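You operate a simulated robot arm through the tools that you are given. There is no shell and no other tool.

The job below is to be done with a simulated robot arm. You get a single attempt, and the scene is never put back.

JOB
Tidy up at the counter. At the end: the lavender bottle from the counter is on the liquid bench; the black cap from the counter stands where the candle glass stood; the lemon bottle from the counter is on the liquid bench; the candle glass stands on top of the ribbon spool; the orange bottle from the counter is on the liquid bench; whatever was shut is shut again. Leave all else as you found it, and nothing knocked over. Set down upright: lemon bottle, orange bottle, lavender bottle.

The check looks at the end state, three seconds after you hand in, the way a careful person would. Anything else that was tipped, shoved, dropped, spilled or broken makes it a failure. A push-on lid holds only when it is set on centred and level and pressed home; a screw cap is set on level and turned clockwise until tight.

ROBOT AND FRAMES
A 5-joint arm with a two-finger parallel gripper, fixed in place. Base frame: the origin is at the foot of the arm, x ahead of it, y to its left, z up; the work surface is at about z = 0. Units: mm, degrees, N and s.
With the tool pointing down near the work surface it reaches from about 260 to 600 mm from the base axis. Its first joint turns from -66.0 to 66.0 degrees. The tool tilts only in the upright plane through the base axis and itself; it spins freely about its own axis. Payload 1.57 kg.
The tool frame sits at the grasp point between the pads (the TCP): z along the fingers, y along the line on which they close. The tips reach 30 mm beyond it. The gripper opens to 80 mm. The fingers are 17 mm wide and 12 mm thick; the gripper's body (40 by 82 mm) begins 80 mm behind the TCP.
Orientation is that of the tool frame in the base frame, as a unit quaternion [x, y, z, w]. With the fingers straight down and closing along the base's y, the tool's x points along the base's -x, its y along +y and its z along -z.

CONTROLS
- The arm moves only by the tool jog_arm. Its argument "commands" is a list of rows, each an object of numbers (a shift or turn left out is 0, a gripper value left out holds the last): "tx", "ty", "tz": the shift along the base's x, y, z in mm; "rx", "ry", "rz": the turn, a rotation vector about the base's x, y, z in degrees. In form: [{"tx": .., "ty": .., "tz": .., "rx": .., "ry": .., "rz": ..}, ...]. A call has 1 to 20 rows; each row is the pose to reach, as a shift and turn from the pose commanded when the call began. "jaw" is the closure, from 0 (fully open) to 1 (shut), set as the call begins (left out, the last holds). Each row takes 0.2 s and may step no farther than 50 mm and 8.6 degrees from the row before; otherwise, or with a gripper value out of range, the whole call is refused. Where a pose cannot be reached the arm comes as near as it can. A force on the tool above 40 N (or 10 N above the force at the start of the call, whichever is more), or a blocked arm, ends the call early, and 0.2 s more pass. Each finger travels about 153 mm/s and halts on what it meets, pressing with about 36 N; the grip force reading is that of the motor and also rises with nothing between the fingers. The clock runs only during rows and for 0.2 s after the last one: add rows that repeat a pose to give the fingers time. It gives the time, the measured TCP pose, the force on the tool (base axes), the opening and the grip force at its end, in the units of the frame above (readings bear some noise), with the torque about the TCP (base axes, N m) and any sound that the robot's microphone picked up.
- Cameras (640 x 400 px; columns grow to the right, rows downward): "scene" is fixed at [1.6, 394.6, 489]; the picture's right is [-0.87, -0.49, 0.00], its down [-0.37, 0.67, -0.64] and it looks along [0.31, -0.56, -0.77] (base axes); focal length 216 px, centre (320, 200). "wrist" rides on the gripper at [72, -7, -122] in the tool frame; the picture's right is [0.09, 1.00, 0.00], its down [-0.84, 0.08, -0.54] and it looks along [-0.54, 0.05, 0.84] (tool axes); focal length 238 px, centre (320, 200). There is no depth. A picture from a camera that has moved, and an enlarged one, comes with that camera's place and axes in the base frame and with its lens. The place of the scene camera against the robot may be out by one fixed shift of up to 25 mm in any direction.
- camera(camera): a new picture of that camera. No time passes.
- zoom(camera, box): a new picture of the part [left, top, right, bottom] of that camera's present view, enlarged. No time passes.
- job_done(): hands the job in; it is judged then, once.

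Nothing tells you positions but the pictures and the camera data. Unless the task says otherwise, let go and move clear before handing in.

The tools are called after ">>>" by a JSON object that holds its "op" and its "data". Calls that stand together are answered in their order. jog_arm: Moves the arm, as the interface text tells. Its arguments: {"type":"object","properties":{"commands":{"type":"array"},"jaw":{"type":"number"}},"required":["commands"]} The other tools are called the same way: camera (camera) takes a picture; zoom (camera, box) takes an enlarged picture of a part of a camera's view; job_done () hands the job in.

At the start:

```text
t: 0.0
tcp_pos: [379.2, 21.0, 270.3]
orientation: [0.0, 1.0, -0.001, 0.0]
force: [-0.4, -0.3, 0.4]
torque: [0.0, 0.0, 0.0]
gripper_width: 80.1
finger_force: 0.0
```

scene: 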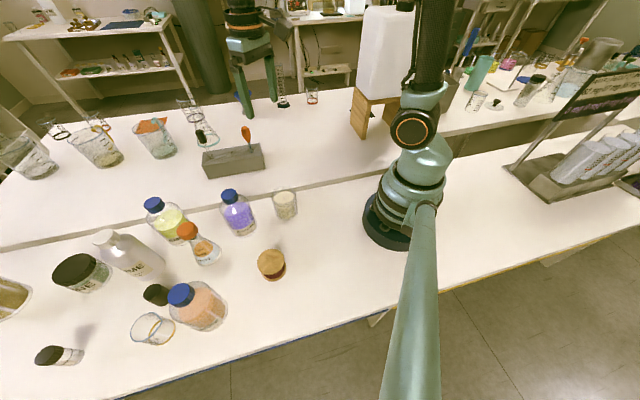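
wrist: 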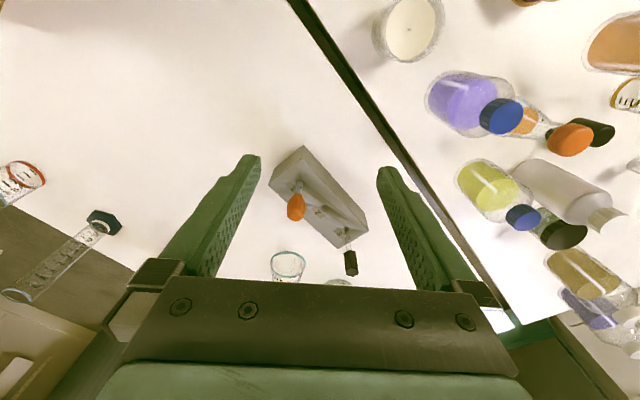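

I see a crowded counter with the bottles, candle glass, spool and a black cap. I'll look closer with zooms before moving.

>>> {"op": "zoom", "data": {"camera": "scene", "box": [0, 180, 320, 380]}}

>>> {"op": "zoom", "data": {"camera": "scene", "box": [320, 0, 640, 200]}}

>>> {"op": "zoom", "data": {"camera": "scene", "box": [0, 0, 320, 200]}}

>>> {"op": "zoom", "data": {"camera": "wrist", "box": [340, 0, 640, 190]}}

```text
2.00 times, centred on (160, 280) of scene
camera zoom: at [1.6, 394.6, 489.0], right [-0.87, -0.49, 0.0], down [-0.37, 0.67, -0.64], along [0.31, -0.56, -0.77], focal length 431 px, centre (640, 40)
```

zoom: 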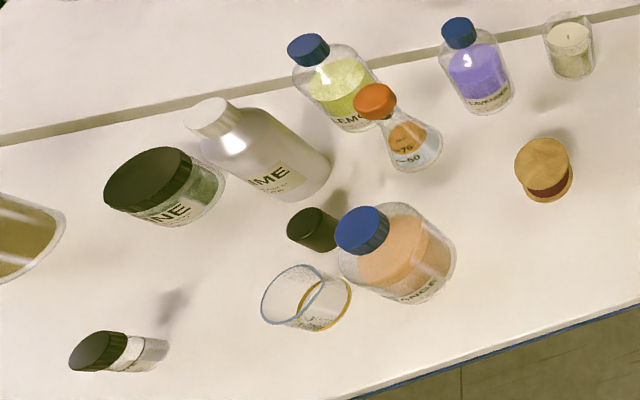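

```text
2.00 times, centred on (480, 100) of scene
camera zoom: at [1.6, 394.6, 489.0], right [-0.87, -0.49, 0.0], down [-0.37, 0.67, -0.64], along [0.31, -0.56, -0.77], focal length 431 px, centre (0, 400)
```

zoom: 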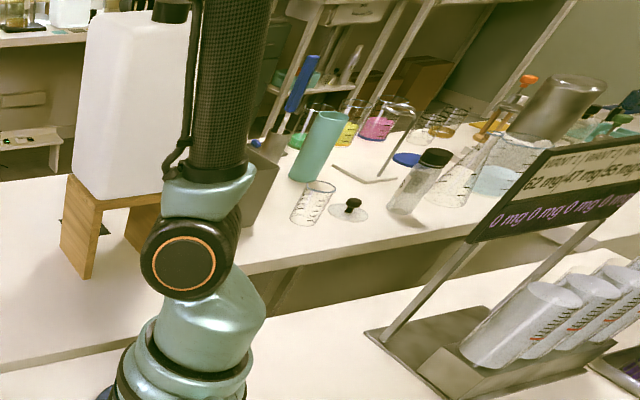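

```text
2.00 times, centred on (160, 100) of scene
camera zoom: at [1.6, 394.6, 489.0], right [-0.87, -0.49, 0.0], down [-0.37, 0.67, -0.64], along [0.31, -0.56, -0.77], focal length 431 px, centre (640, 400)
```

zoom: 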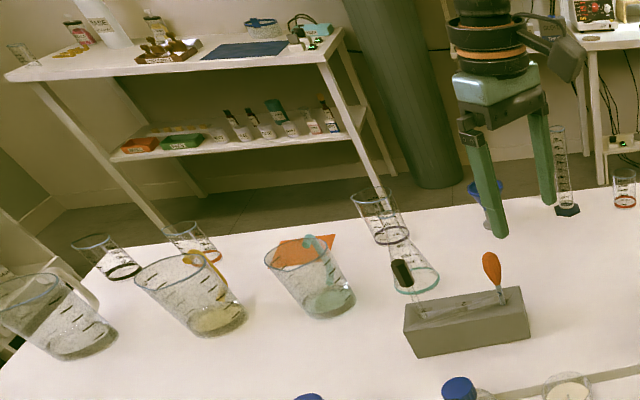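

```text
2.11 times, centred on (490, 95) of wrist
camera zoom: at [309.6, 13.4, 391.4], right [-0.09, 1.0, 0.0], down [0.84, 0.08, 0.54], along [0.54, 0.05, -0.84], focal length 502 px, centre (-38, 421)
```

zoom: 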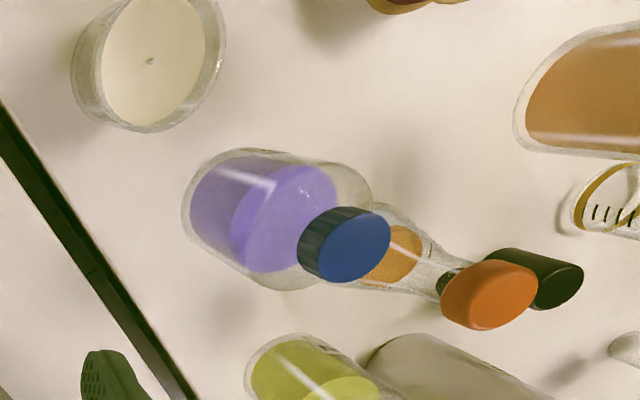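

The counter (near table) holds the scent bottles, cap, candle glass and spool. The rear bench, across the strip, looks like the liquid bench. I'll survey it from higher up with the wrist camera.

>>> {"op": "jog_arm", "data": {"commands": [{"tx": -20, "ty": 40, "tz": 10}, {"tx": -40, "ty": 80, "tz": 20}, {"tx": -60, "ty": 120, "tz": 30}, {"tx": -80, "ty": 160, "tz": 40}, {"tx": -100, "ty": 200, "tz": 50}, {"tx": -100, "ty": 200, "tz": 50}]}}

>>> {"op": "camera", "data": {"camera": "wrist"}}

>>> {"op": "camera", "data": {"camera": "scene"}}

```text
t: 1.4
tcp_pos: [279.0, 219.0, 320.0]
orientation: [-0.001, 1.0, -0.001, 0.0]
force: [0.1, -0.1, 0.3]
torque: [0.02, 0.01, -0.03]
gripper_width: 80.2
finger_force: 0.0
```

```text
taken
camera wrist: at [208.1, 212.3, 440.0], right [-0.09, 1.0, 0.0], down [0.84, 0.08, 0.54], along [0.54, 0.05, -0.84], focal length 238 px, centre (320, 200)
```

wrist: 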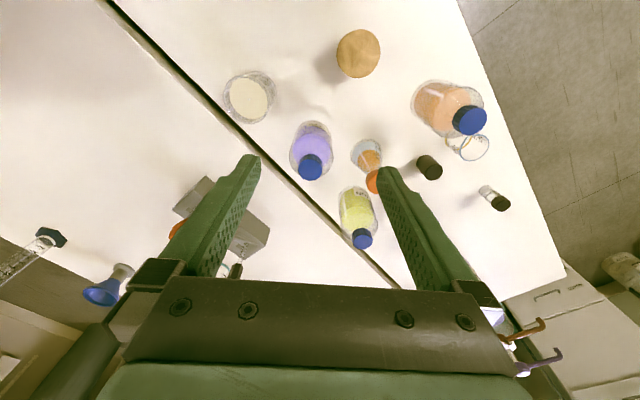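

```text
taken
```

scene: 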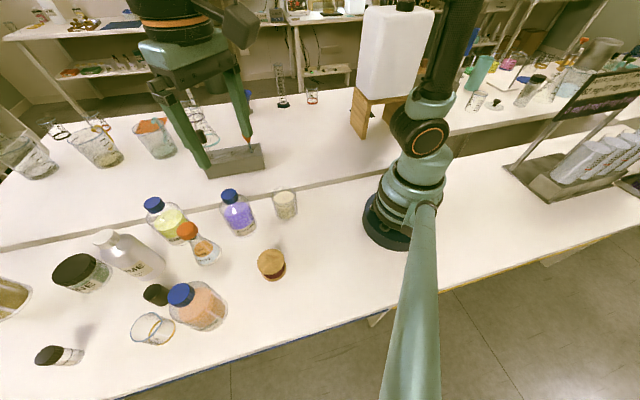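

The wrist view shows everything on the counter except the lime bottle, which a finger hides. I'll zoom in on the strip between the tables and on the objects.

>>> {"op": "zoom", "data": {"camera": "wrist", "box": [90, 0, 290, 125]}}

>>> {"op": "zoom", "data": {"camera": "wrist", "box": [200, 20, 520, 220]}}

>>> {"op": "zoom", "data": {"camera": "scene", "box": [160, 120, 400, 270]}}

>>> {"op": "zoom", "data": {"camera": "scene", "box": [0, 200, 160, 300]}}

```text
3.20 times, centred on (190, 62) of wrist
camera zoom: at [208.1, 212.3, 440.0], right [-0.09, 1.0, 0.0], down [0.84, 0.08, 0.54], along [0.54, 0.05, -0.84], focal length 763 px, centre (736, 640)
```

zoom: 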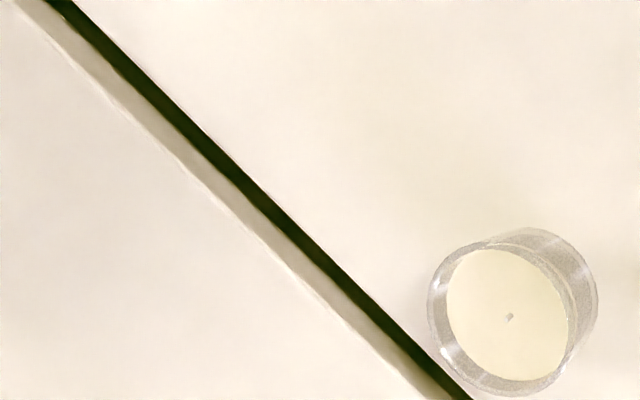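

```text
2.00 times, centred on (360, 120) of wrist
camera zoom: at [208.1, 212.3, 440.0], right [-0.09, 1.0, 0.0], down [0.84, 0.08, 0.54], along [0.54, 0.05, -0.84], focal length 477 px, centre (240, 360)
```

zoom: 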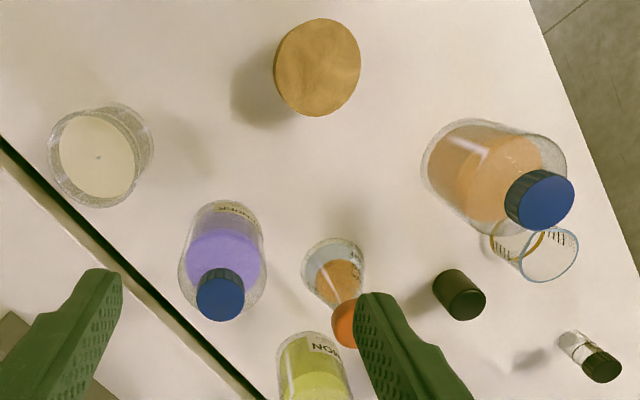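

```text
2.67 times, centred on (280, 195) of scene
camera zoom: at [1.6, 394.7, 489.0], right [-0.87, -0.49, 0.0], down [-0.37, 0.67, -0.64], along [0.31, -0.56, -0.77], focal length 575 px, centre (427, 213)
```

zoom: 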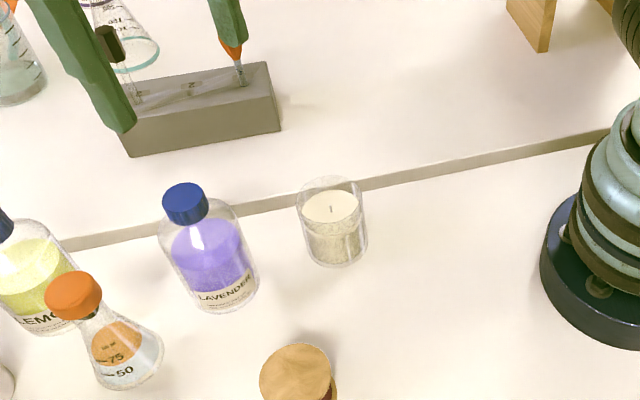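

```text
4.00 times, centred on (80, 250) of scene
camera zoom: at [1.6, 394.7, 489.0], right [-0.87, -0.49, 0.0], down [-0.37, 0.67, -0.64], along [0.31, -0.56, -0.77], focal length 862 px, centre (1280, 0)
```

zoom: 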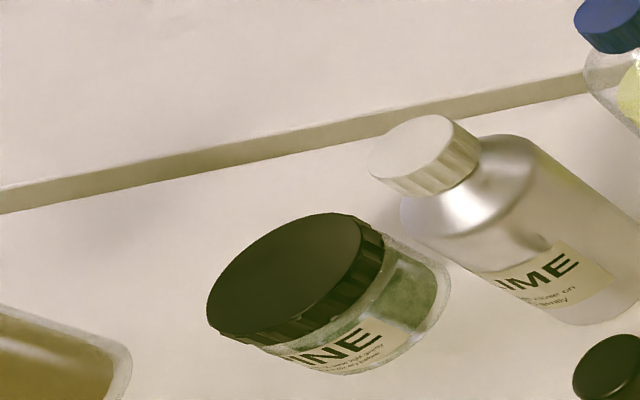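

The two tables appear level, with a dark gap between them at about x−y 270–295. The lavender bottle stands near (353, 209). I'll hover above it to measure it.

>>> {"op": "jog_arm", "data": {"commands": [{"tx": 25, "ty": -3, "tz": -25}, {"tx": 50, "ty": -7, "tz": -55}, {"tx": 74, "ty": -10, "tz": -80}, {"tx": 74, "ty": -10, "tz": -80}]}}

>>> {"op": "camera", "data": {"camera": "wrist"}}

>>> {"op": "zoom", "data": {"camera": "scene", "box": [100, 150, 300, 275]}}

```text
t: 2.4
tcp_pos: [353.4, 209.2, 241.0]
orientation: [0.0, 1.0, 0.0, 0.0]
force: [-0.2, -0.1, -0.3]
torque: [-0.05, 0.0, -0.01]
gripper_width: 80.0
finger_force: 0.1
```

```text
taken
camera wrist: at [282.3, 201.9, 361.6], right [-0.09, 1.0, 0.0], down [0.84, 0.08, 0.54], along [0.54, 0.05, -0.84], focal length 238 px, centre (320, 200)
```

wrist: 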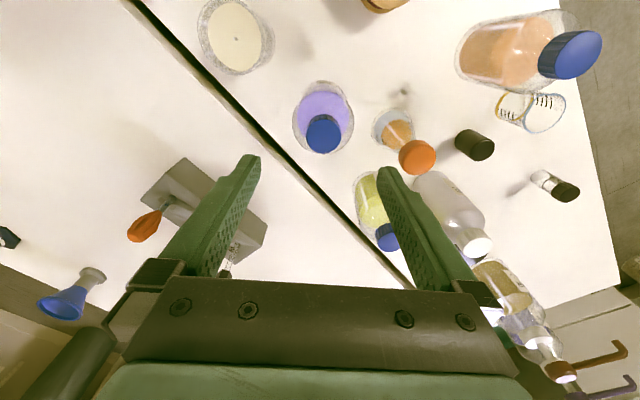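

```text
3.20 times, centred on (200, 212) of scene
camera zoom: at [1.6, 394.6, 489.0], right [-0.87, -0.49, 0.0], down [-0.37, 0.67, -0.64], along [0.31, -0.56, -0.77], focal length 690 px, centre (704, 160)
```

zoom: 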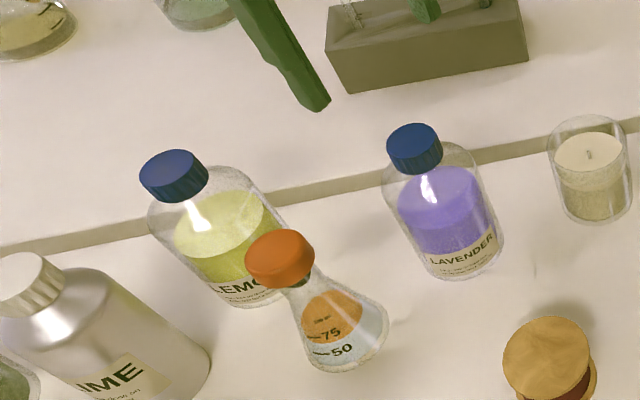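

The lavender cap top is near (351, 211, 139), with a cap about 34 mm wide and a body about 74 mm. I'll zoom in to confirm the geometry.

>>> {"op": "zoom", "data": {"camera": "wrist", "box": [270, 70, 390, 170]}}

>>> {"op": "zoom", "data": {"camera": "wrist", "box": [180, 0, 300, 90]}}

>>> {"op": "zoom", "data": {"camera": "scene", "box": [205, 170, 315, 250]}}

```text
4.00 times, centred on (330, 120) of wrist
camera zoom: at [282.3, 201.9, 361.6], right [-0.09, 1.0, 0.0], down [0.84, 0.08, 0.54], along [0.54, 0.05, -0.84], focal length 953 px, centre (280, 520)
```

zoom: 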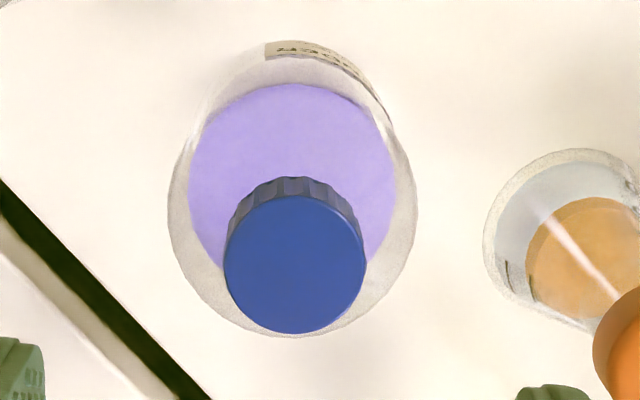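

```text
4.44 times, centred on (240, 45) of wrist
camera zoom: at [282.3, 201.9, 361.6], right [-0.09, 1.0, 0.0], down [0.84, 0.08, 0.54], along [0.54, 0.05, -0.84], focal length 1059 px, centre (676, 889)
```

zoom: 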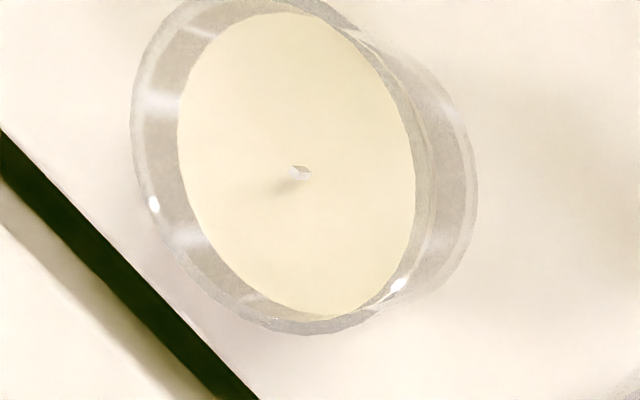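

```text
5.00 times, centred on (260, 210) of scene
camera zoom: at [1.6, 394.6, 489.0], right [-0.87, -0.49, 0.0], down [-0.37, 0.67, -0.64], along [0.31, -0.56, -0.77], focal length 1078 px, centre (620, 150)
```

zoom: 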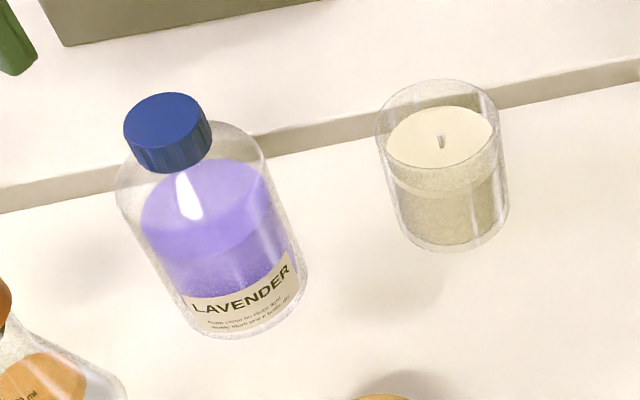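

The cap is about 34 mm across and 20 mm tall, so I'll pick the bottle up by its cap. I'm moving lower to check alignment before gripping.

>>> {"op": "jog_arm", "data": {"commands": [{"tx": -2, "ty": 2, "tz": -25}, {"tx": -2, "ty": 2, "tz": -51}, {"tx": -2, "ty": 2, "tz": -51}]}}

>>> {"op": "camera", "data": {"camera": "wrist"}}

>>> {"op": "zoom", "data": {"camera": "scene", "box": [180, 140, 290, 240]}}

```text
t: 3.2
tcp_pos: [350.8, 211.5, 190.5]
orientation: [0.0, 1.0, -0.001, 0.0]
force: [0.3, 0.3, -1.1]
torque: [0.02, 0.01, 0.01]
gripper_width: 79.7
finger_force: 0.0
```

```text
taken
camera wrist: at [280.9, 204.5, 311.4], right [-0.09, 1.0, 0.0], down [0.84, 0.08, 0.54], along [0.54, 0.05, -0.84], focal length 238 px, centre (320, 200)
```

wrist: 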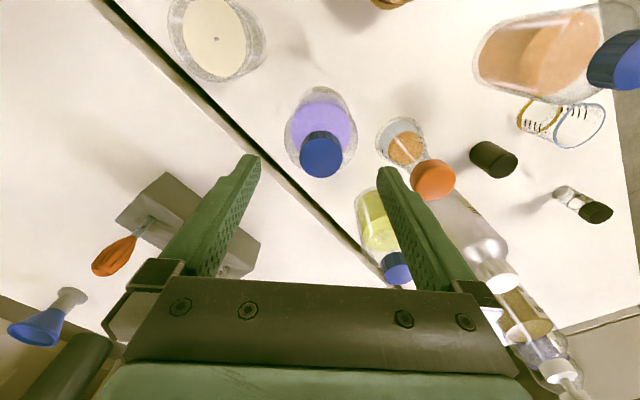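

```text
4.00 times, centred on (235, 190) of scene
camera zoom: at [1.6, 394.6, 489.0], right [-0.87, -0.49, 0.0], down [-0.37, 0.67, -0.64], along [0.31, -0.56, -0.77], focal length 862 px, centre (660, 240)
```

zoom: 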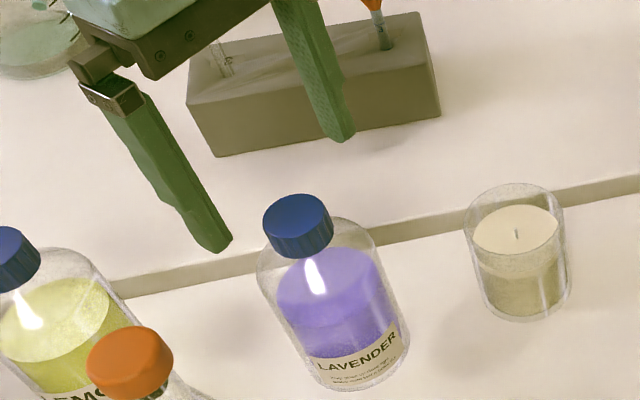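

Fingers are centred over the cap at about z 139. I'll descend so the tips overlap the cap by about 18 mm.

>>> {"op": "jog_arm", "data": {"commands": [{"tx": 1, "ty": 0.5, "tz": -12}, {"tx": 1, "ty": 0.5, "tz": -24}, {"tx": 1, "ty": 0.5, "tz": -32}, {"tx": 1, "ty": 0.5, "tz": -38}, {"tx": 1, "ty": 0.5, "tz": -41}, {"tx": 1, "ty": 0.5, "tz": -41}]}}

>>> {"op": "camera", "data": {"camera": "wrist"}}

>>> {"op": "zoom", "data": {"camera": "scene", "box": [180, 140, 290, 240]}}

```text
t: 4.6
tcp_pos: [351.6, 212.1, 148.2]
orientation: [0.0, 1.0, 0.0, -0.001]
force: [0.6, 0.1, -0.1]
torque: [0.02, 0.02, 0.0]
gripper_width: 80.0
finger_force: 0.0
```

```text
taken
camera wrist: at [281.6, 206.0, 269.1], right [-0.09, 1.0, 0.0], down [0.84, 0.08, 0.54], along [0.54, 0.05, -0.84], focal length 238 px, centre (320, 200)
```

wrist: 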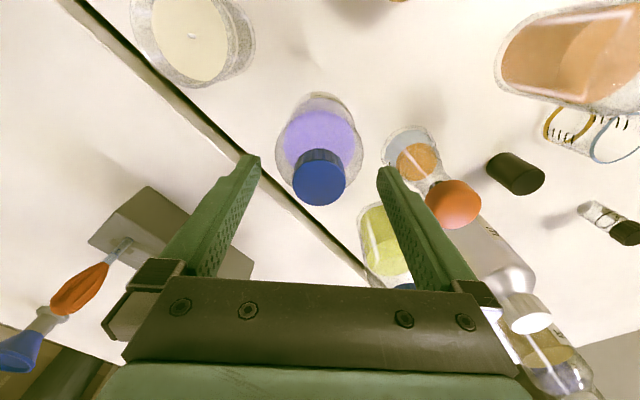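

```text
4.00 times, centred on (235, 190) of scene
camera zoom: at [1.6, 394.6, 489.0], right [-0.87, -0.49, 0.0], down [-0.37, 0.67, -0.64], along [0.31, -0.56, -0.77], focal length 862 px, centre (660, 240)
```

zoom: 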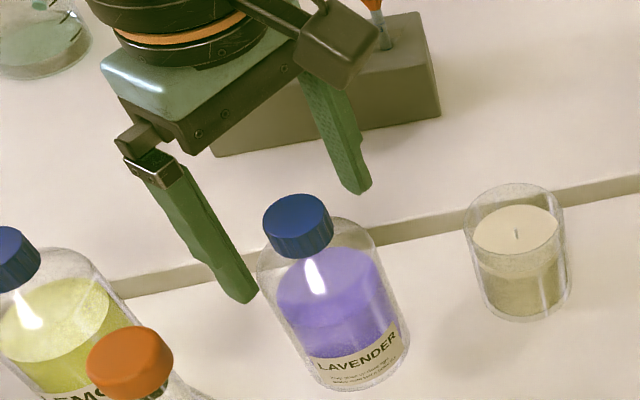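

The tips sit beside the cap, centred on it. Now I'll close on the cap.

>>> {"op": "jog_arm", "data": {"commands": [{"tx": 1}, {"tx": 1}, {"tx": 1}, {"tx": 1}], "jaw": 1}}

>>> {"op": "camera", "data": {"camera": "wrist"}}

```text
t: 5.6
tcp_pos: [354.3, 212.2, 149.6]
orientation: [0.0, 1.0, -0.001, 0.0]
force: [-1.1, -0.3, 0.5]
torque: [-0.02, 0.07, 0.01]
gripper_width: 33.2
finger_force: 36.1
```

```text
taken
camera wrist: at [283.2, 205.9, 269.3], right [-0.09, 1.0, 0.0], down [0.84, 0.08, 0.54], along [0.54, 0.05, -0.84], focal length 238 px, centre (320, 200)
```

wrist: 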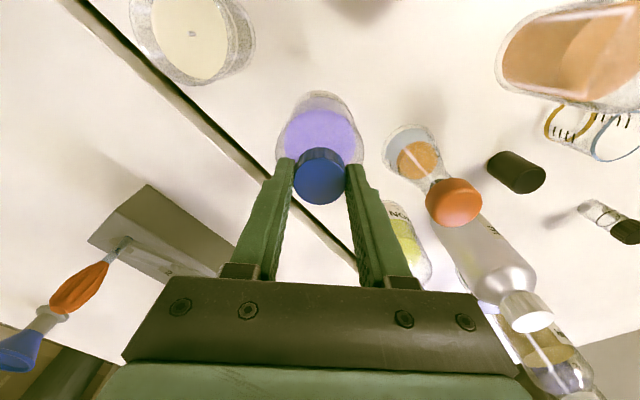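

The cap is gripped at 33 mm with 36 N. I'll lift a little and check.

>>> {"op": "jog_arm", "data": {"commands": [{"tz": 5}, {"tz": 10}, {"tz": 20}, {"tz": 30}, {"tz": 30}]}}

>>> {"op": "zoom", "data": {"camera": "scene", "box": [180, 120, 320, 240]}}

>>> {"op": "camera", "data": {"camera": "wrist"}}

```text
t: 6.8
tcp_pos: [355.0, 213.1, 178.1]
orientation: [0.0, 1.0, 0.001, 0.001]
force: [-0.2, 0.3, -4.9]
torque: [-0.02, 0.01, 0.02]
gripper_width: 33.2
finger_force: 36.2
```

```text
3.33 times, centred on (250, 180) of scene
camera zoom: at [1.6, 394.7, 488.9], right [-0.87, -0.49, 0.0], down [-0.37, 0.67, -0.64], along [0.31, -0.56, -0.77], focal length 719 px, centre (553, 267)
```

zoom: 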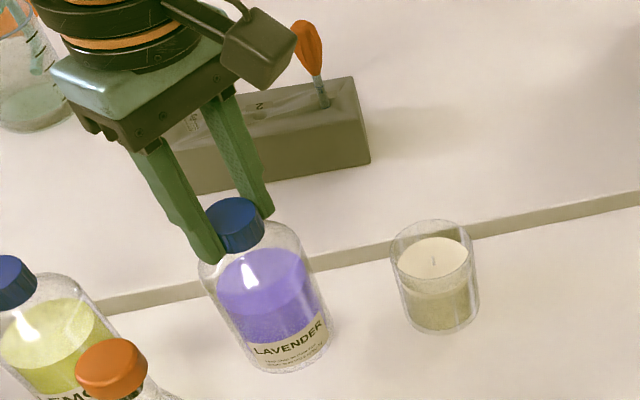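

```text
taken
camera wrist: at [284.1, 206.9, 299.6], right [-0.09, 1.0, 0.0], down [0.84, 0.08, 0.54], along [0.54, 0.05, -0.84], focal length 238 px, centre (320, 200)
```

wrist: 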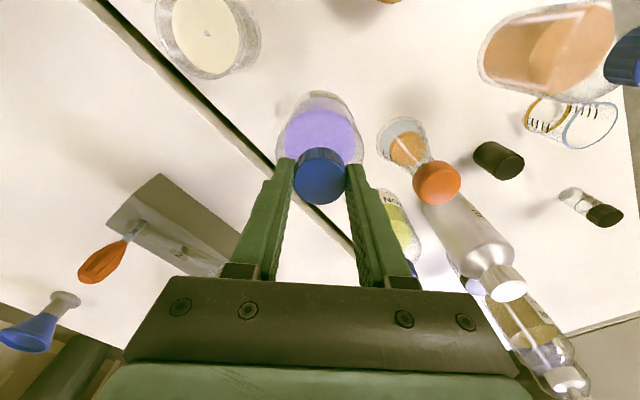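

The bottle is hanging from its cap (about 5 N). I'll lift it to clear everything and carry it over to the empty part of the liquid bench.

>>> {"op": "jog_arm", "data": {"commands": [{"tz": 25}, {"tz": 52}, {"tz": 79}, {"tx": -4, "ty": -20, "tz": 85}, {"tx": -9, "ty": -48, "tz": 85}, {"tx": -14, "ty": -78, "tz": 85}, {"tx": -19, "ty": -108, "tz": 85}, {"tx": -20, "ty": -138, "tz": 85}, {"tx": -20, "ty": -168, "tz": 85}, {"tx": -20, "ty": -198, "tz": 85}, {"tx": -15, "ty": -228, "tz": 85}, {"tx": -10, "ty": -258, "tz": 85}, {"tx": 0, "ty": -285, "tz": 85}, {"tx": 5, "ty": -305, "tz": 85}, {"tx": 10, "ty": -320, "tz": 85}, {"tx": 10, "ty": -325, "tz": 85}, {"tx": 10, "ty": -325, "tz": 85}]}}

>>> {"op": "camera", "data": {"camera": "wrist"}}

>>> {"op": "camera", "data": {"camera": "scene"}}

```text
t: 10.4
tcp_pos: [364.1, -111.8, 262.7]
orientation: [-0.001, 1.0, 0.0, 0.0]
force: [0.1, -0.9, -4.4]
torque: [0.01, 0.03, 0.0]
gripper_width: 33.0
finger_force: 35.9
```

```text
taken
camera wrist: at [293.7, -119.1, 384.1], right [-0.09, 1.0, 0.0], down [0.84, 0.08, 0.54], along [0.54, 0.05, -0.84], focal length 238 px, centre (320, 200)
```

wrist: 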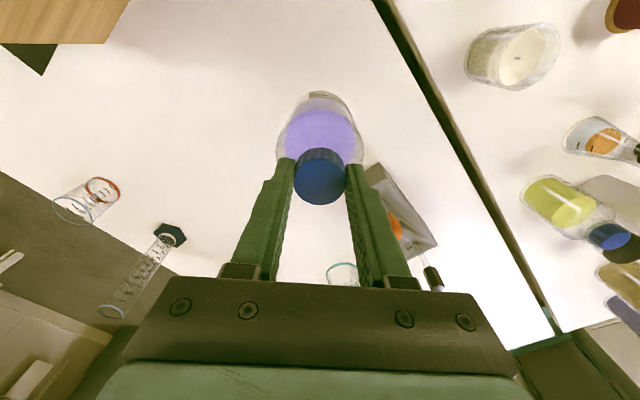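

```text
taken
```

scene: 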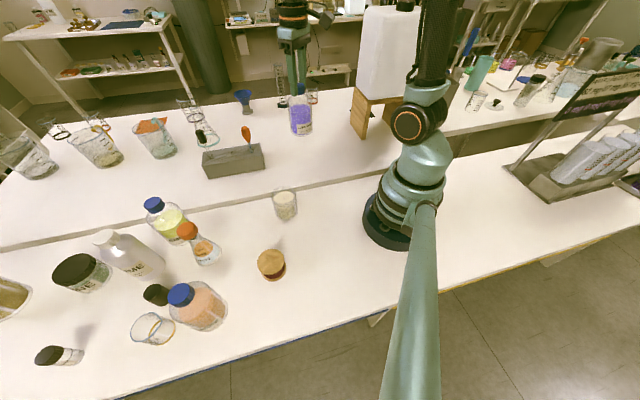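

The bench ahead is clear. I'll place the lavender at about (440, −160), lowering it in small steps near contact.

>>> {"op": "jog_arm", "data": {"commands": [{"tx": 20, "ty": -12}, {"tx": 44, "ty": -28}, {"tx": 66, "ty": -42}, {"tx": 76, "ty": -48}, {"tx": 76, "ty": -48, "tz": -20}, {"tx": 76, "ty": -48, "tz": -45}, {"tx": 76, "ty": -48, "tz": -70}, {"tx": 76, "ty": -48, "tz": -90}, {"tx": 76, "ty": -48, "tz": -102}, {"tx": 76, "ty": -48, "tz": -107}, {"tx": 76, "ty": -48, "tz": -107}]}}

>>> {"op": "camera", "data": {"camera": "wrist"}}

>>> {"op": "zoom", "data": {"camera": "scene", "box": [220, 40, 380, 180]}}

```text
t: 12.8
tcp_pos: [440.4, -160.7, 157.1]
orientation: [0.001, 1.0, 0.0, 0.0]
force: [-0.6, 0.5, -4.1]
torque: [-0.02, 0.01, -0.01]
gripper_width: 32.7
finger_force: 35.7
```

```text
taken
camera wrist: at [369.9, -166.8, 278.2], right [-0.09, 1.0, 0.0], down [0.84, 0.08, 0.54], along [0.54, 0.05, -0.84], focal length 238 px, centre (320, 200)
```

wrist: 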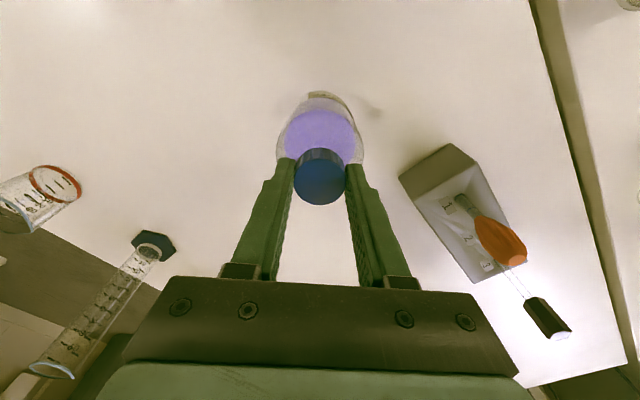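

```text
2.86 times, centred on (300, 110) of scene
camera zoom: at [1.6, 394.6, 489.0], right [-0.87, -0.49, 0.0], down [-0.37, 0.67, -0.64], along [0.31, -0.56, -0.77], focal length 616 px, centre (377, 457)
```

zoom: 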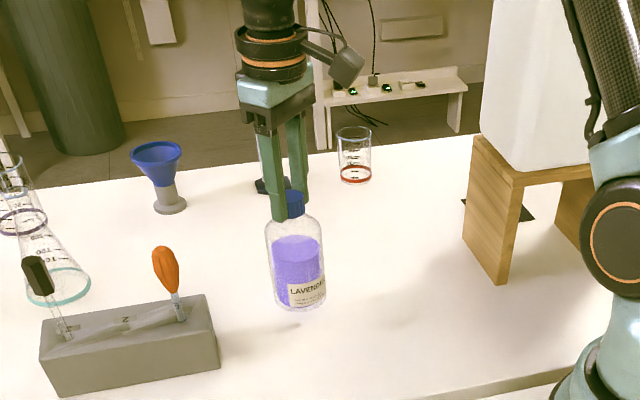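

There's clear space all around. I'll lower gently to find the contact.

>>> {"op": "jog_arm", "data": {"commands": [{"tz": -2}, {"tz": -4}, {"tz": -6}, {"tz": -6}]}}

```text
t: 13.8
tcp_pos: [439.9, -159.1, 151.0]
orientation: [0.0, 1.0, 0.0, 0.0]
force: [0.1, -0.6, -4.1]
torque: [0.0, 0.0, -0.01]
gripper_width: 32.8
finger_force: 36.5
```

>>> {"op": "jog_arm", "data": {"commands": [{"tz": -1}, {"tz": -2}, {"tz": -2}]}}

```text
t: 14.6
tcp_pos: [440.9, -159.4, 148.6]
orientation: [0.0, 1.0, 0.0, 0.0]
force: [0.1, -0.7, -0.4]
torque: [-0.02, 0.05, -0.01]
gripper_width: 32.7
finger_force: 36.0
```

The bottle's weight is now on the bench. I'll settle it by half a millimetre and open the fingers.

>>> {"op": "jog_arm", "data": {"commands": [{"tz": -0.5}, {"tz": -0.5}]}}

>>> {"op": "jog_arm", "data": {"commands": [{"tz": 0}, {"tz": 0}, {"tz": 0}], "jaw": 0.2}}

>>> {"op": "camera", "data": {"camera": "wrist"}}

>>> {"op": "zoom", "data": {"camera": "scene", "box": [220, 40, 380, 180]}}

```text
t: 15.2
tcp_pos: [442.7, -159.6, 148.7]
orientation: [0.0, 1.0, 0.0, -0.001]
force: [-2.3, 2.0, 3.8]
torque: [0.12, 0.13, 0.03]
gripper_width: 32.4
finger_force: 36.3
```

```text
t: 16.0
tcp_pos: [440.8, -160.6, 148.2]
orientation: [0.0, 1.0, 0.001, 0.0]
force: [-0.2, 0.3, 0.1]
torque: [0.03, -0.04, -0.02]
gripper_width: 64.1
finger_force: 0.0
```

```text
taken
camera wrist: at [369.7, -167.4, 269.0], right [-0.09, 1.0, 0.0], down [0.84, 0.08, 0.54], along [0.54, 0.05, -0.84], focal length 238 px, centre (320, 200)
```

wrist: 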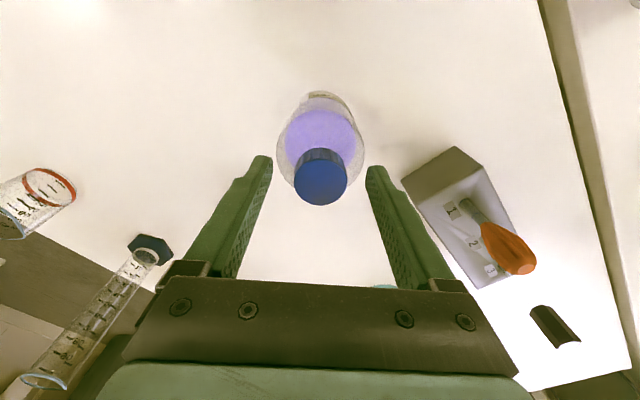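

```text
2.86 times, centred on (300, 110) of scene
camera zoom: at [1.6, 394.6, 489.0], right [-0.87, -0.49, 0.0], down [-0.37, 0.67, -0.64], along [0.31, -0.56, -0.77], focal length 616 px, centre (377, 457)
```

zoom: 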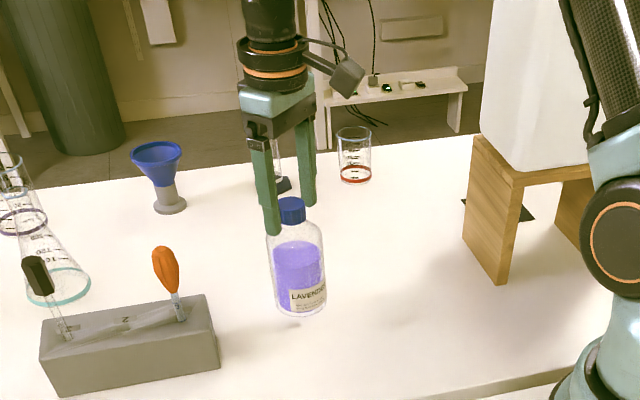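

The lavender stands upright and free. Next I'll rise, cross over to the lemon bottle near (474, 309) and hover.

>>> {"op": "jog_arm", "data": {"commands": [{"tz": 30}, {"tz": 65}, {"tz": 100}, {"tx": 0, "ty": 40, "tz": 105}, {"tx": 0, "ty": 85, "tz": 105}, {"tx": 0, "ty": 130, "tz": 105}, {"tx": 0, "ty": 175, "tz": 105}, {"tx": 0, "ty": 220, "tz": 105}, {"tx": 0, "ty": 265, "tz": 105}, {"tx": 0, "ty": 310, "tz": 105}, {"tx": 0, "ty": 355, "tz": 105}, {"tx": 0, "ty": 400, "tz": 105}, {"tx": 5, "ty": 430, "tz": 105}, {"tx": 10, "ty": 450, "tz": 105}, {"tx": 10, "ty": 450, "tz": 105}], "jaw": 0}}

>>> {"op": "camera", "data": {"camera": "wrist"}}

>>> {"op": "camera", "data": {"camera": "scene"}}

```text
t: 19.2
tcp_pos: [450.3, 291.7, 253.2]
orientation: [0.0, 1.0, 0.0, 0.001]
force: [0.0, -0.5, 0.0]
torque: [0.01, -0.03, 0.05]
gripper_width: 79.9
finger_force: 0.0
```

```text
taken
camera wrist: at [379.1, 283.4, 373.0], right [-0.09, 1.0, 0.0], down [0.84, 0.08, 0.54], along [0.54, 0.05, -0.84], focal length 238 px, centre (320, 200)
```

wrist: 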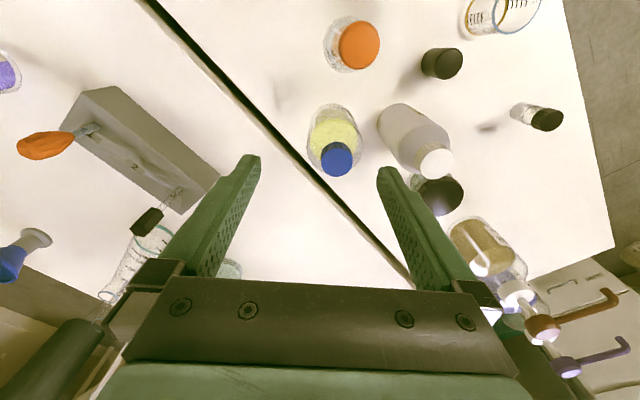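

```text
taken
```

scene: 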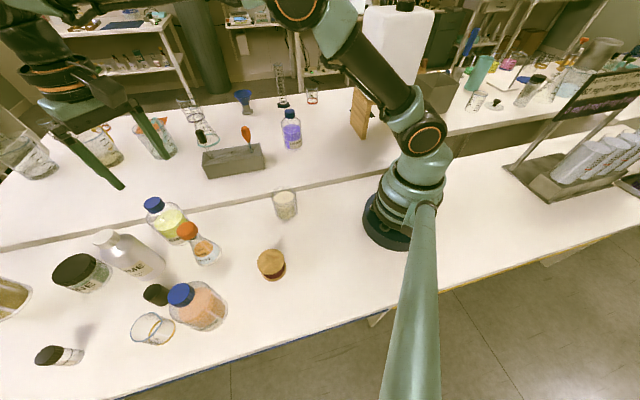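

The lemon cap sits near (476, 310), and the lime bottle is about 94 mm farther left. I'll narrow the fingers to 60 mm for clearance and descend partway.

>>> {"op": "jog_arm", "data": {"commands": [{"tx": 13, "ty": 9, "tz": -15}, {"tx": 26, "ty": 18.5, "tz": -35}, {"tx": 26, "ty": 18.5, "tz": -60}, {"tx": 26, "ty": 18.5, "tz": -63}, {"tx": 26, "ty": 18.5, "tz": -63}], "jaw": 0.25}}

>>> {"op": "camera", "data": {"camera": "wrist"}}

>>> {"op": "zoom", "data": {"camera": "scene", "box": [60, 110, 240, 270]}}

```text
t: 20.4
tcp_pos: [474.9, 308.0, 190.2]
orientation: [0.0, 1.0, 0.0, 0.0]
force: [0.2, -0.9, -0.2]
torque: [-0.03, 0.0, 0.01]
gripper_width: 60.2
finger_force: 0.1
```

```text
taken
camera wrist: at [404.2, 301.4, 310.5], right [-0.09, 1.0, 0.0], down [0.84, 0.08, 0.54], along [0.54, 0.05, -0.84], focal length 238 px, centre (320, 200)
```

wrist: 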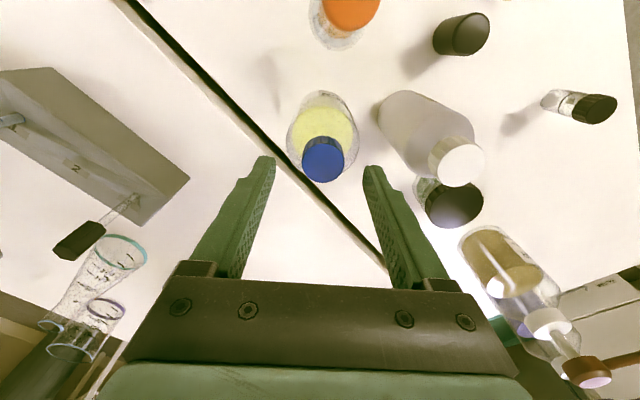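

```text
2.50 times, centred on (150, 190) of scene
camera zoom: at [1.6, 394.6, 489.0], right [-0.87, -0.49, 0.0], down [-0.37, 0.67, -0.64], along [0.31, -0.56, -0.77], focal length 539 px, centre (745, 225)
```

zoom: 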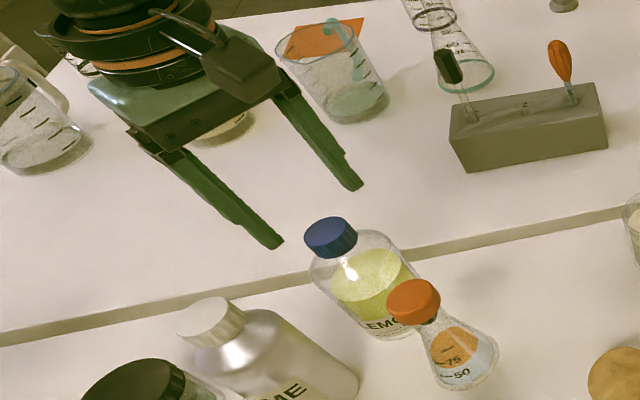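

The lemon cap is slightly ahead and to the left of the tool. I'll correct by about 2 mm, descend to cap height and look before closing.

>>> {"op": "jog_arm", "data": {"commands": [{"tx": 2, "ty": 1, "tz": -12}, {"tx": 2, "ty": 1, "tz": -24}, {"tx": 2, "ty": 1, "tz": -34}, {"tx": 2, "ty": 1, "tz": -41}, {"tx": 2, "ty": 1, "tz": -41}]}}

>>> {"op": "camera", "data": {"camera": "wrist"}}

>>> {"op": "zoom", "data": {"camera": "scene", "box": [60, 110, 240, 270]}}

```text
t: 21.6
tcp_pos: [477.1, 309.1, 148.9]
orientation: [0.0, 1.0, 0.001, -0.001]
force: [0.1, 0.6, 0.5]
torque: [0.0, 0.0, 0.02]
gripper_width: 60.0
finger_force: 0.0
```

```text
taken
camera wrist: at [406.8, 302.3, 269.8], right [-0.09, 1.0, 0.0], down [0.84, 0.08, 0.54], along [0.54, 0.05, -0.84], focal length 238 px, centre (320, 200)
```

wrist: 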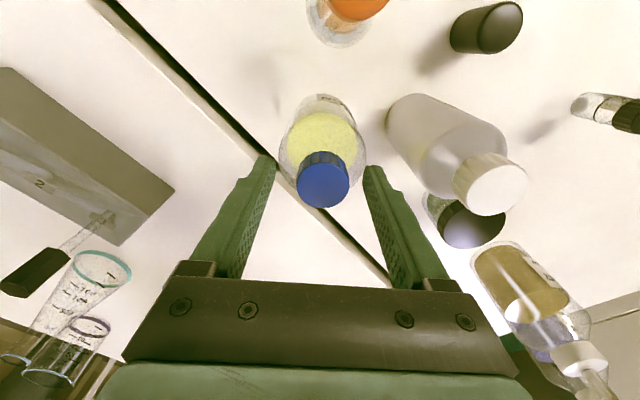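

```text
2.50 times, centred on (150, 190) of scene
camera zoom: at [1.6, 394.6, 489.0], right [-0.87, -0.49, 0.0], down [-0.37, 0.67, -0.64], along [0.31, -0.56, -0.77], focal length 539 px, centre (745, 225)
```

zoom: 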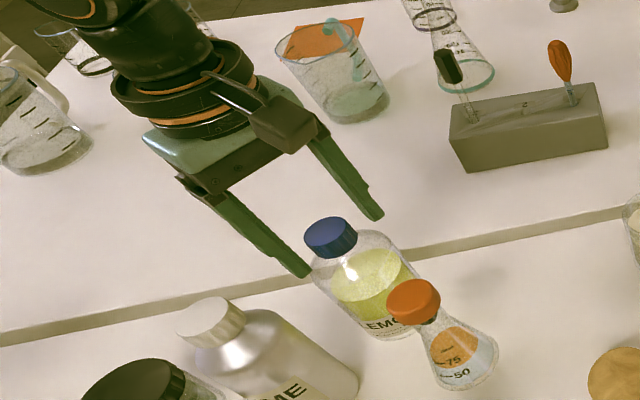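

The alignment is good apart from about 1.5 mm sideways. I'll fix that and close on the lemon cap.

>>> {"op": "jog_arm", "data": {"commands": [{"tx": 1, "ty": 1.5}, {"tx": 1, "ty": 1.5}]}}

>>> {"op": "jog_arm", "data": {"commands": [{"tz": 0}, {"tz": 0}, {"tz": 0}, {"tz": 0}], "jaw": 1}}

>>> {"op": "jog_arm", "data": {"commands": [{"tz": 4}, {"tz": 10}, {"tz": 20}, {"tz": 30}, {"tz": 30}]}}

>>> {"op": "camera", "data": {"camera": "wrist"}}

>>> {"op": "zoom", "data": {"camera": "scene", "box": [60, 110, 240, 270]}}

```text
t: 22.2
tcp_pos: [478.2, 309.9, 148.4]
orientation: [0.0, 1.0, -0.001, 0.0]
force: [-0.7, -0.1, 0.2]
torque: [0.01, -0.01, -0.02]
gripper_width: 60.0
finger_force: 0.0
```

```text
t: 23.2
tcp_pos: [478.0, 311.9, 149.3]
orientation: [0.0, 1.0, 0.0, 0.0]
force: [0.1, 1.3, 0.6]
torque: [0.0, -0.02, -0.03]
gripper_width: 34.0
finger_force: 35.8
```

```text
t: 24.4
tcp_pos: [478.9, 311.0, 178.3]
orientation: [0.0, 1.0, 0.0, 0.0]
force: [-0.3, 0.2, -3.9]
torque: [-0.02, 0.03, -0.02]
gripper_width: 34.2
finger_force: 35.8
```

```text
taken
camera wrist: at [408.1, 303.9, 299.8], right [-0.09, 1.0, 0.0], down [0.84, 0.08, 0.54], along [0.54, 0.05, -0.84], focal length 238 px, centre (320, 200)
```

wrist: 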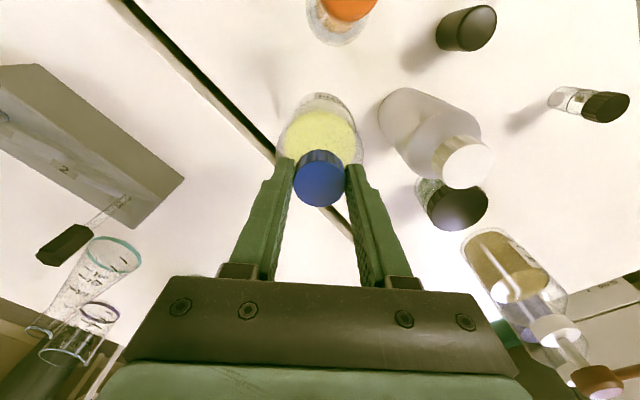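

```text
2.50 times, centred on (150, 190) of scene
camera zoom: at [1.6, 394.7, 488.9], right [-0.87, -0.49, 0.0], down [-0.37, 0.67, -0.64], along [0.31, -0.56, -0.77], focal length 539 px, centre (745, 225)
```

zoom: 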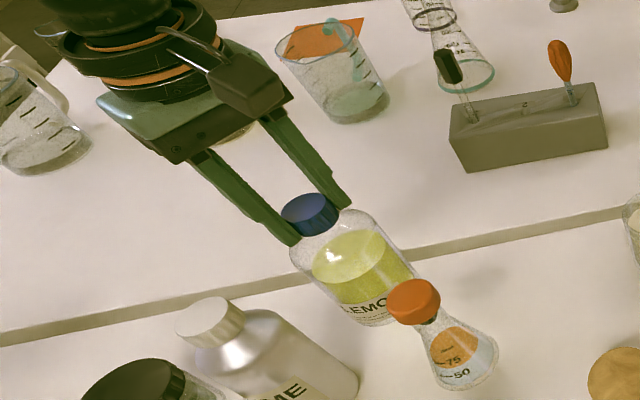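

The lemon bottle is lifted cleanly. I'll carry it up and around to the bench beside the lavender, at about (345, −190).

>>> {"op": "jog_arm", "data": {"commands": [{"tz": 26}, {"tz": 54}, {"tz": 82}, {"tx": -14, "ty": -24, "tz": 90}, {"tx": -30, "ty": -54, "tz": 90}, {"tx": -46, "ty": -84, "tz": 90}, {"tx": -62, "ty": -113, "tz": 90}, {"tx": -78, "ty": -141, "tz": 90}, {"tx": -94, "ty": -169, "tz": 90}, {"tx": -110, "ty": -197, "tz": 90}, {"tx": -124, "ty": -225, "tz": 90}, {"tx": -138, "ty": -253, "tz": 90}, {"tx": -146, "ty": -283, "tz": 90}, {"tx": -149, "ty": -315, "tz": 90}, {"tx": -149, "ty": -347, "tz": 90}, {"tx": -147, "ty": -379, "tz": 90}, {"tx": -144, "ty": -411, "tz": 90}, {"tx": -141, "ty": -441, "tz": 90}, {"tx": -137, "ty": -467, "tz": 90}, {"tx": -134, "ty": -485, "tz": 90}]}}

>>> {"op": "jog_arm", "data": {"commands": [{"tx": 0, "ty": -8}, {"tx": 0, "ty": -14}, {"tx": 0, "ty": -16}, {"tx": 0, "ty": -16}]}}

>>> {"op": "camera", "data": {"camera": "wrist"}}

>>> {"op": "camera", "data": {"camera": "scene"}}

```text
t: 28.6
tcp_pos: [343.9, -174.9, 268.9]
orientation: [0.0, 1.0, 0.0, 0.0]
force: [-1.2, -0.1, -3.2]
torque: [-0.02, 0.06, -0.02]
gripper_width: 33.6
finger_force: 35.7
```

```text
t: 29.6
tcp_pos: [345.9, -189.8, 268.8]
orientation: [0.0, 1.0, 0.0, 0.0]
force: [0.3, -0.1, -5.1]
torque: [-0.01, -0.02, -0.01]
gripper_width: 33.7
finger_force: 36.0
```

```text
taken
camera wrist: at [274.7, -197.2, 389.9], right [-0.09, 1.0, 0.0], down [0.84, 0.08, 0.54], along [0.54, 0.05, -0.84], focal length 238 px, centre (320, 200)
```

wrist: 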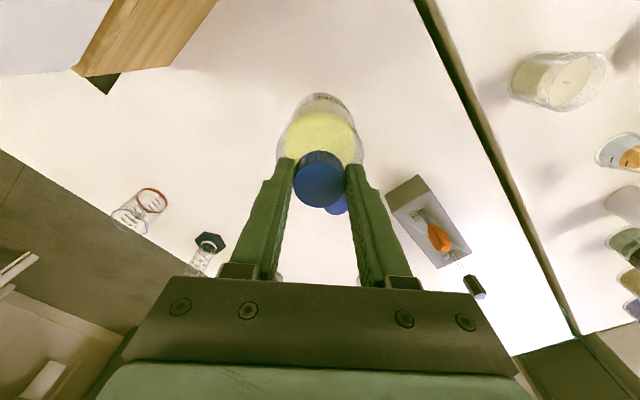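

```text
taken
```

scene: 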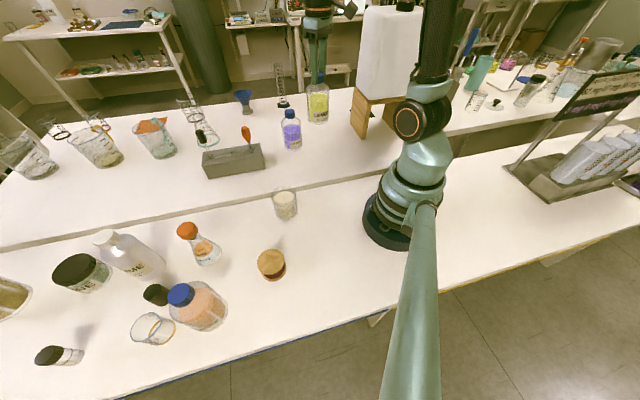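

I'm positioned over the bench, clear of the lavender. Lowering the lemon bottle.

>>> {"op": "jog_arm", "data": {"commands": [{"tz": -25}, {"tz": -50}, {"tz": -75}, {"tz": -95}, {"tz": -108}, {"tz": -114}, {"tz": -117}, {"tz": -117}]}}

>>> {"op": "camera", "data": {"camera": "wrist"}}

>>> {"op": "zoom", "data": {"camera": "scene", "box": [230, 40, 390, 170]}}

```text
t: 31.4
tcp_pos: [344.6, -190.2, 152.2]
orientation: [0.001, 1.0, 0.0, 0.0]
force: [0.3, -0.3, -4.7]
torque: [-0.03, -0.01, -0.04]
gripper_width: 33.6
finger_force: 36.0
```

```text
taken
camera wrist: at [274.4, -196.8, 272.8], right [-0.09, 1.0, 0.0], down [0.84, 0.08, 0.54], along [0.54, 0.05, -0.84], focal length 238 px, centre (320, 200)
```

wrist: 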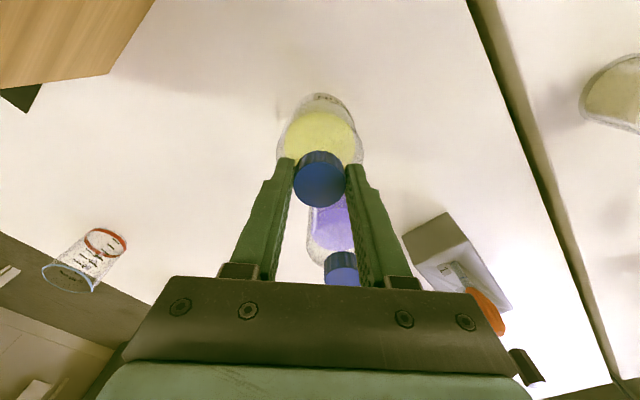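

```text
3.08 times, centred on (310, 105) of scene
camera zoom: at [1.6, 394.6, 489.0], right [-0.87, -0.49, 0.0], down [-0.37, 0.67, -0.64], along [0.31, -0.56, -0.77], focal length 663 px, centre (351, 492)
```

zoom: 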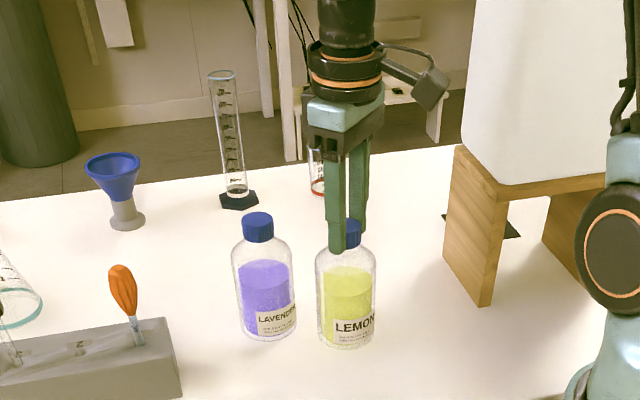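

>>> {"op": "jog_arm", "data": {"commands": [{"tz": -1}, {"tz": -2}, {"tz": -2}]}}

```text
t: 32.2
tcp_pos: [346.6, -189.1, 149.2]
orientation: [0.0, 1.0, -0.001, -0.001]
force: [0.0, 0.0, -2.8]
torque: [-0.01, 0.02, 0.0]
gripper_width: 33.4
finger_force: 36.3
```

The weight is starting to come off at z 149. I'll go one more millimetre.

>>> {"op": "jog_arm", "data": {"commands": [{"tz": -0.5}, {"tz": -1}, {"tz": -1}]}}

```text
t: 33.0
tcp_pos: [345.3, -190.2, 148.8]
orientation: [0.0, 1.0, 0.0, 0.0]
force: [-0.8, 1.3, -0.2]
torque: [0.05, 0.03, 0.01]
gripper_width: 33.3
finger_force: 36.1
```

The lemon bottle is supported by the bench. Releasing.

>>> {"op": "jog_arm", "data": {"commands": [{"tz": 0}, {"tz": 0}, {"tz": 0}], "jaw": 0.25}}

>>> {"op": "jog_arm", "data": {"commands": [{"tz": 15}, {"tz": 45}, {"tz": 85}, {"tz": 120}, {"tz": 120}]}}

>>> {"op": "camera", "data": {"camera": "wrist"}}

>>> {"op": "zoom", "data": {"camera": "scene", "box": [230, 40, 390, 170]}}

>>> {"op": "zoom", "data": {"camera": "scene", "box": [40, 200, 300, 380]}}

```text
t: 33.8
tcp_pos: [345.5, -190.1, 148.6]
orientation: [0.0, 1.0, 0.0, 0.0]
force: [0.2, 0.3, 0.5]
torque: [0.01, 0.02, -0.01]
gripper_width: 59.9
finger_force: 0.1
```

```text
t: 35.0
tcp_pos: [345.0, -189.8, 269.2]
orientation: [0.0, 1.0, 0.001, 0.0]
force: [0.2, -0.3, 0.1]
torque: [0.02, 0.02, 0.01]
gripper_width: 60.0
finger_force: 0.1
```

```text
taken
camera wrist: at [274.3, -197.5, 390.1], right [-0.09, 1.0, 0.0], down [0.84, 0.08, 0.54], along [0.54, 0.05, -0.84], focal length 238 px, centre (320, 200)
```

wrist: 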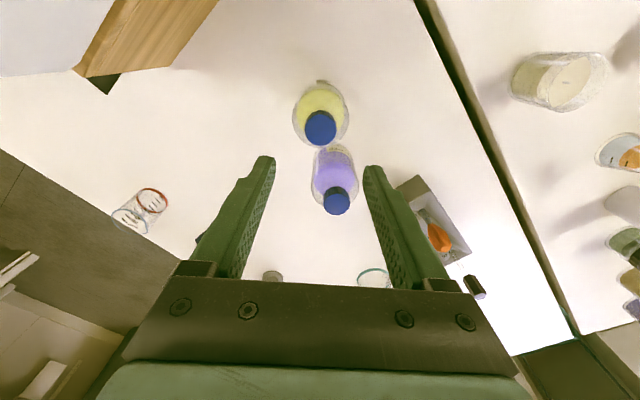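

```text
3.08 times, centred on (310, 105) of scene
camera zoom: at [1.6, 394.7, 489.0], right [-0.87, -0.49, 0.0], down [-0.37, 0.67, -0.64], along [0.31, -0.56, -0.77], focal length 663 px, centre (351, 492)
```

zoom: 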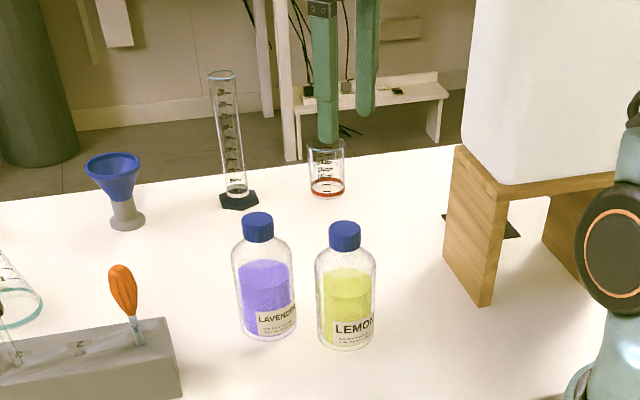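

```text
2.22 times, centred on (170, 290) of scene
camera zoom: at [1.6, 394.7, 489.0], right [-0.87, -0.49, 0.0], down [-0.37, 0.67, -0.64], along [0.31, -0.56, -0.77], focal length 479 px, centre (653, 0)
```

zoom: 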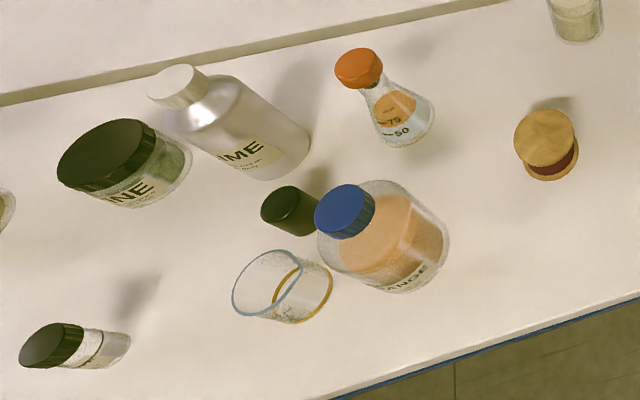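

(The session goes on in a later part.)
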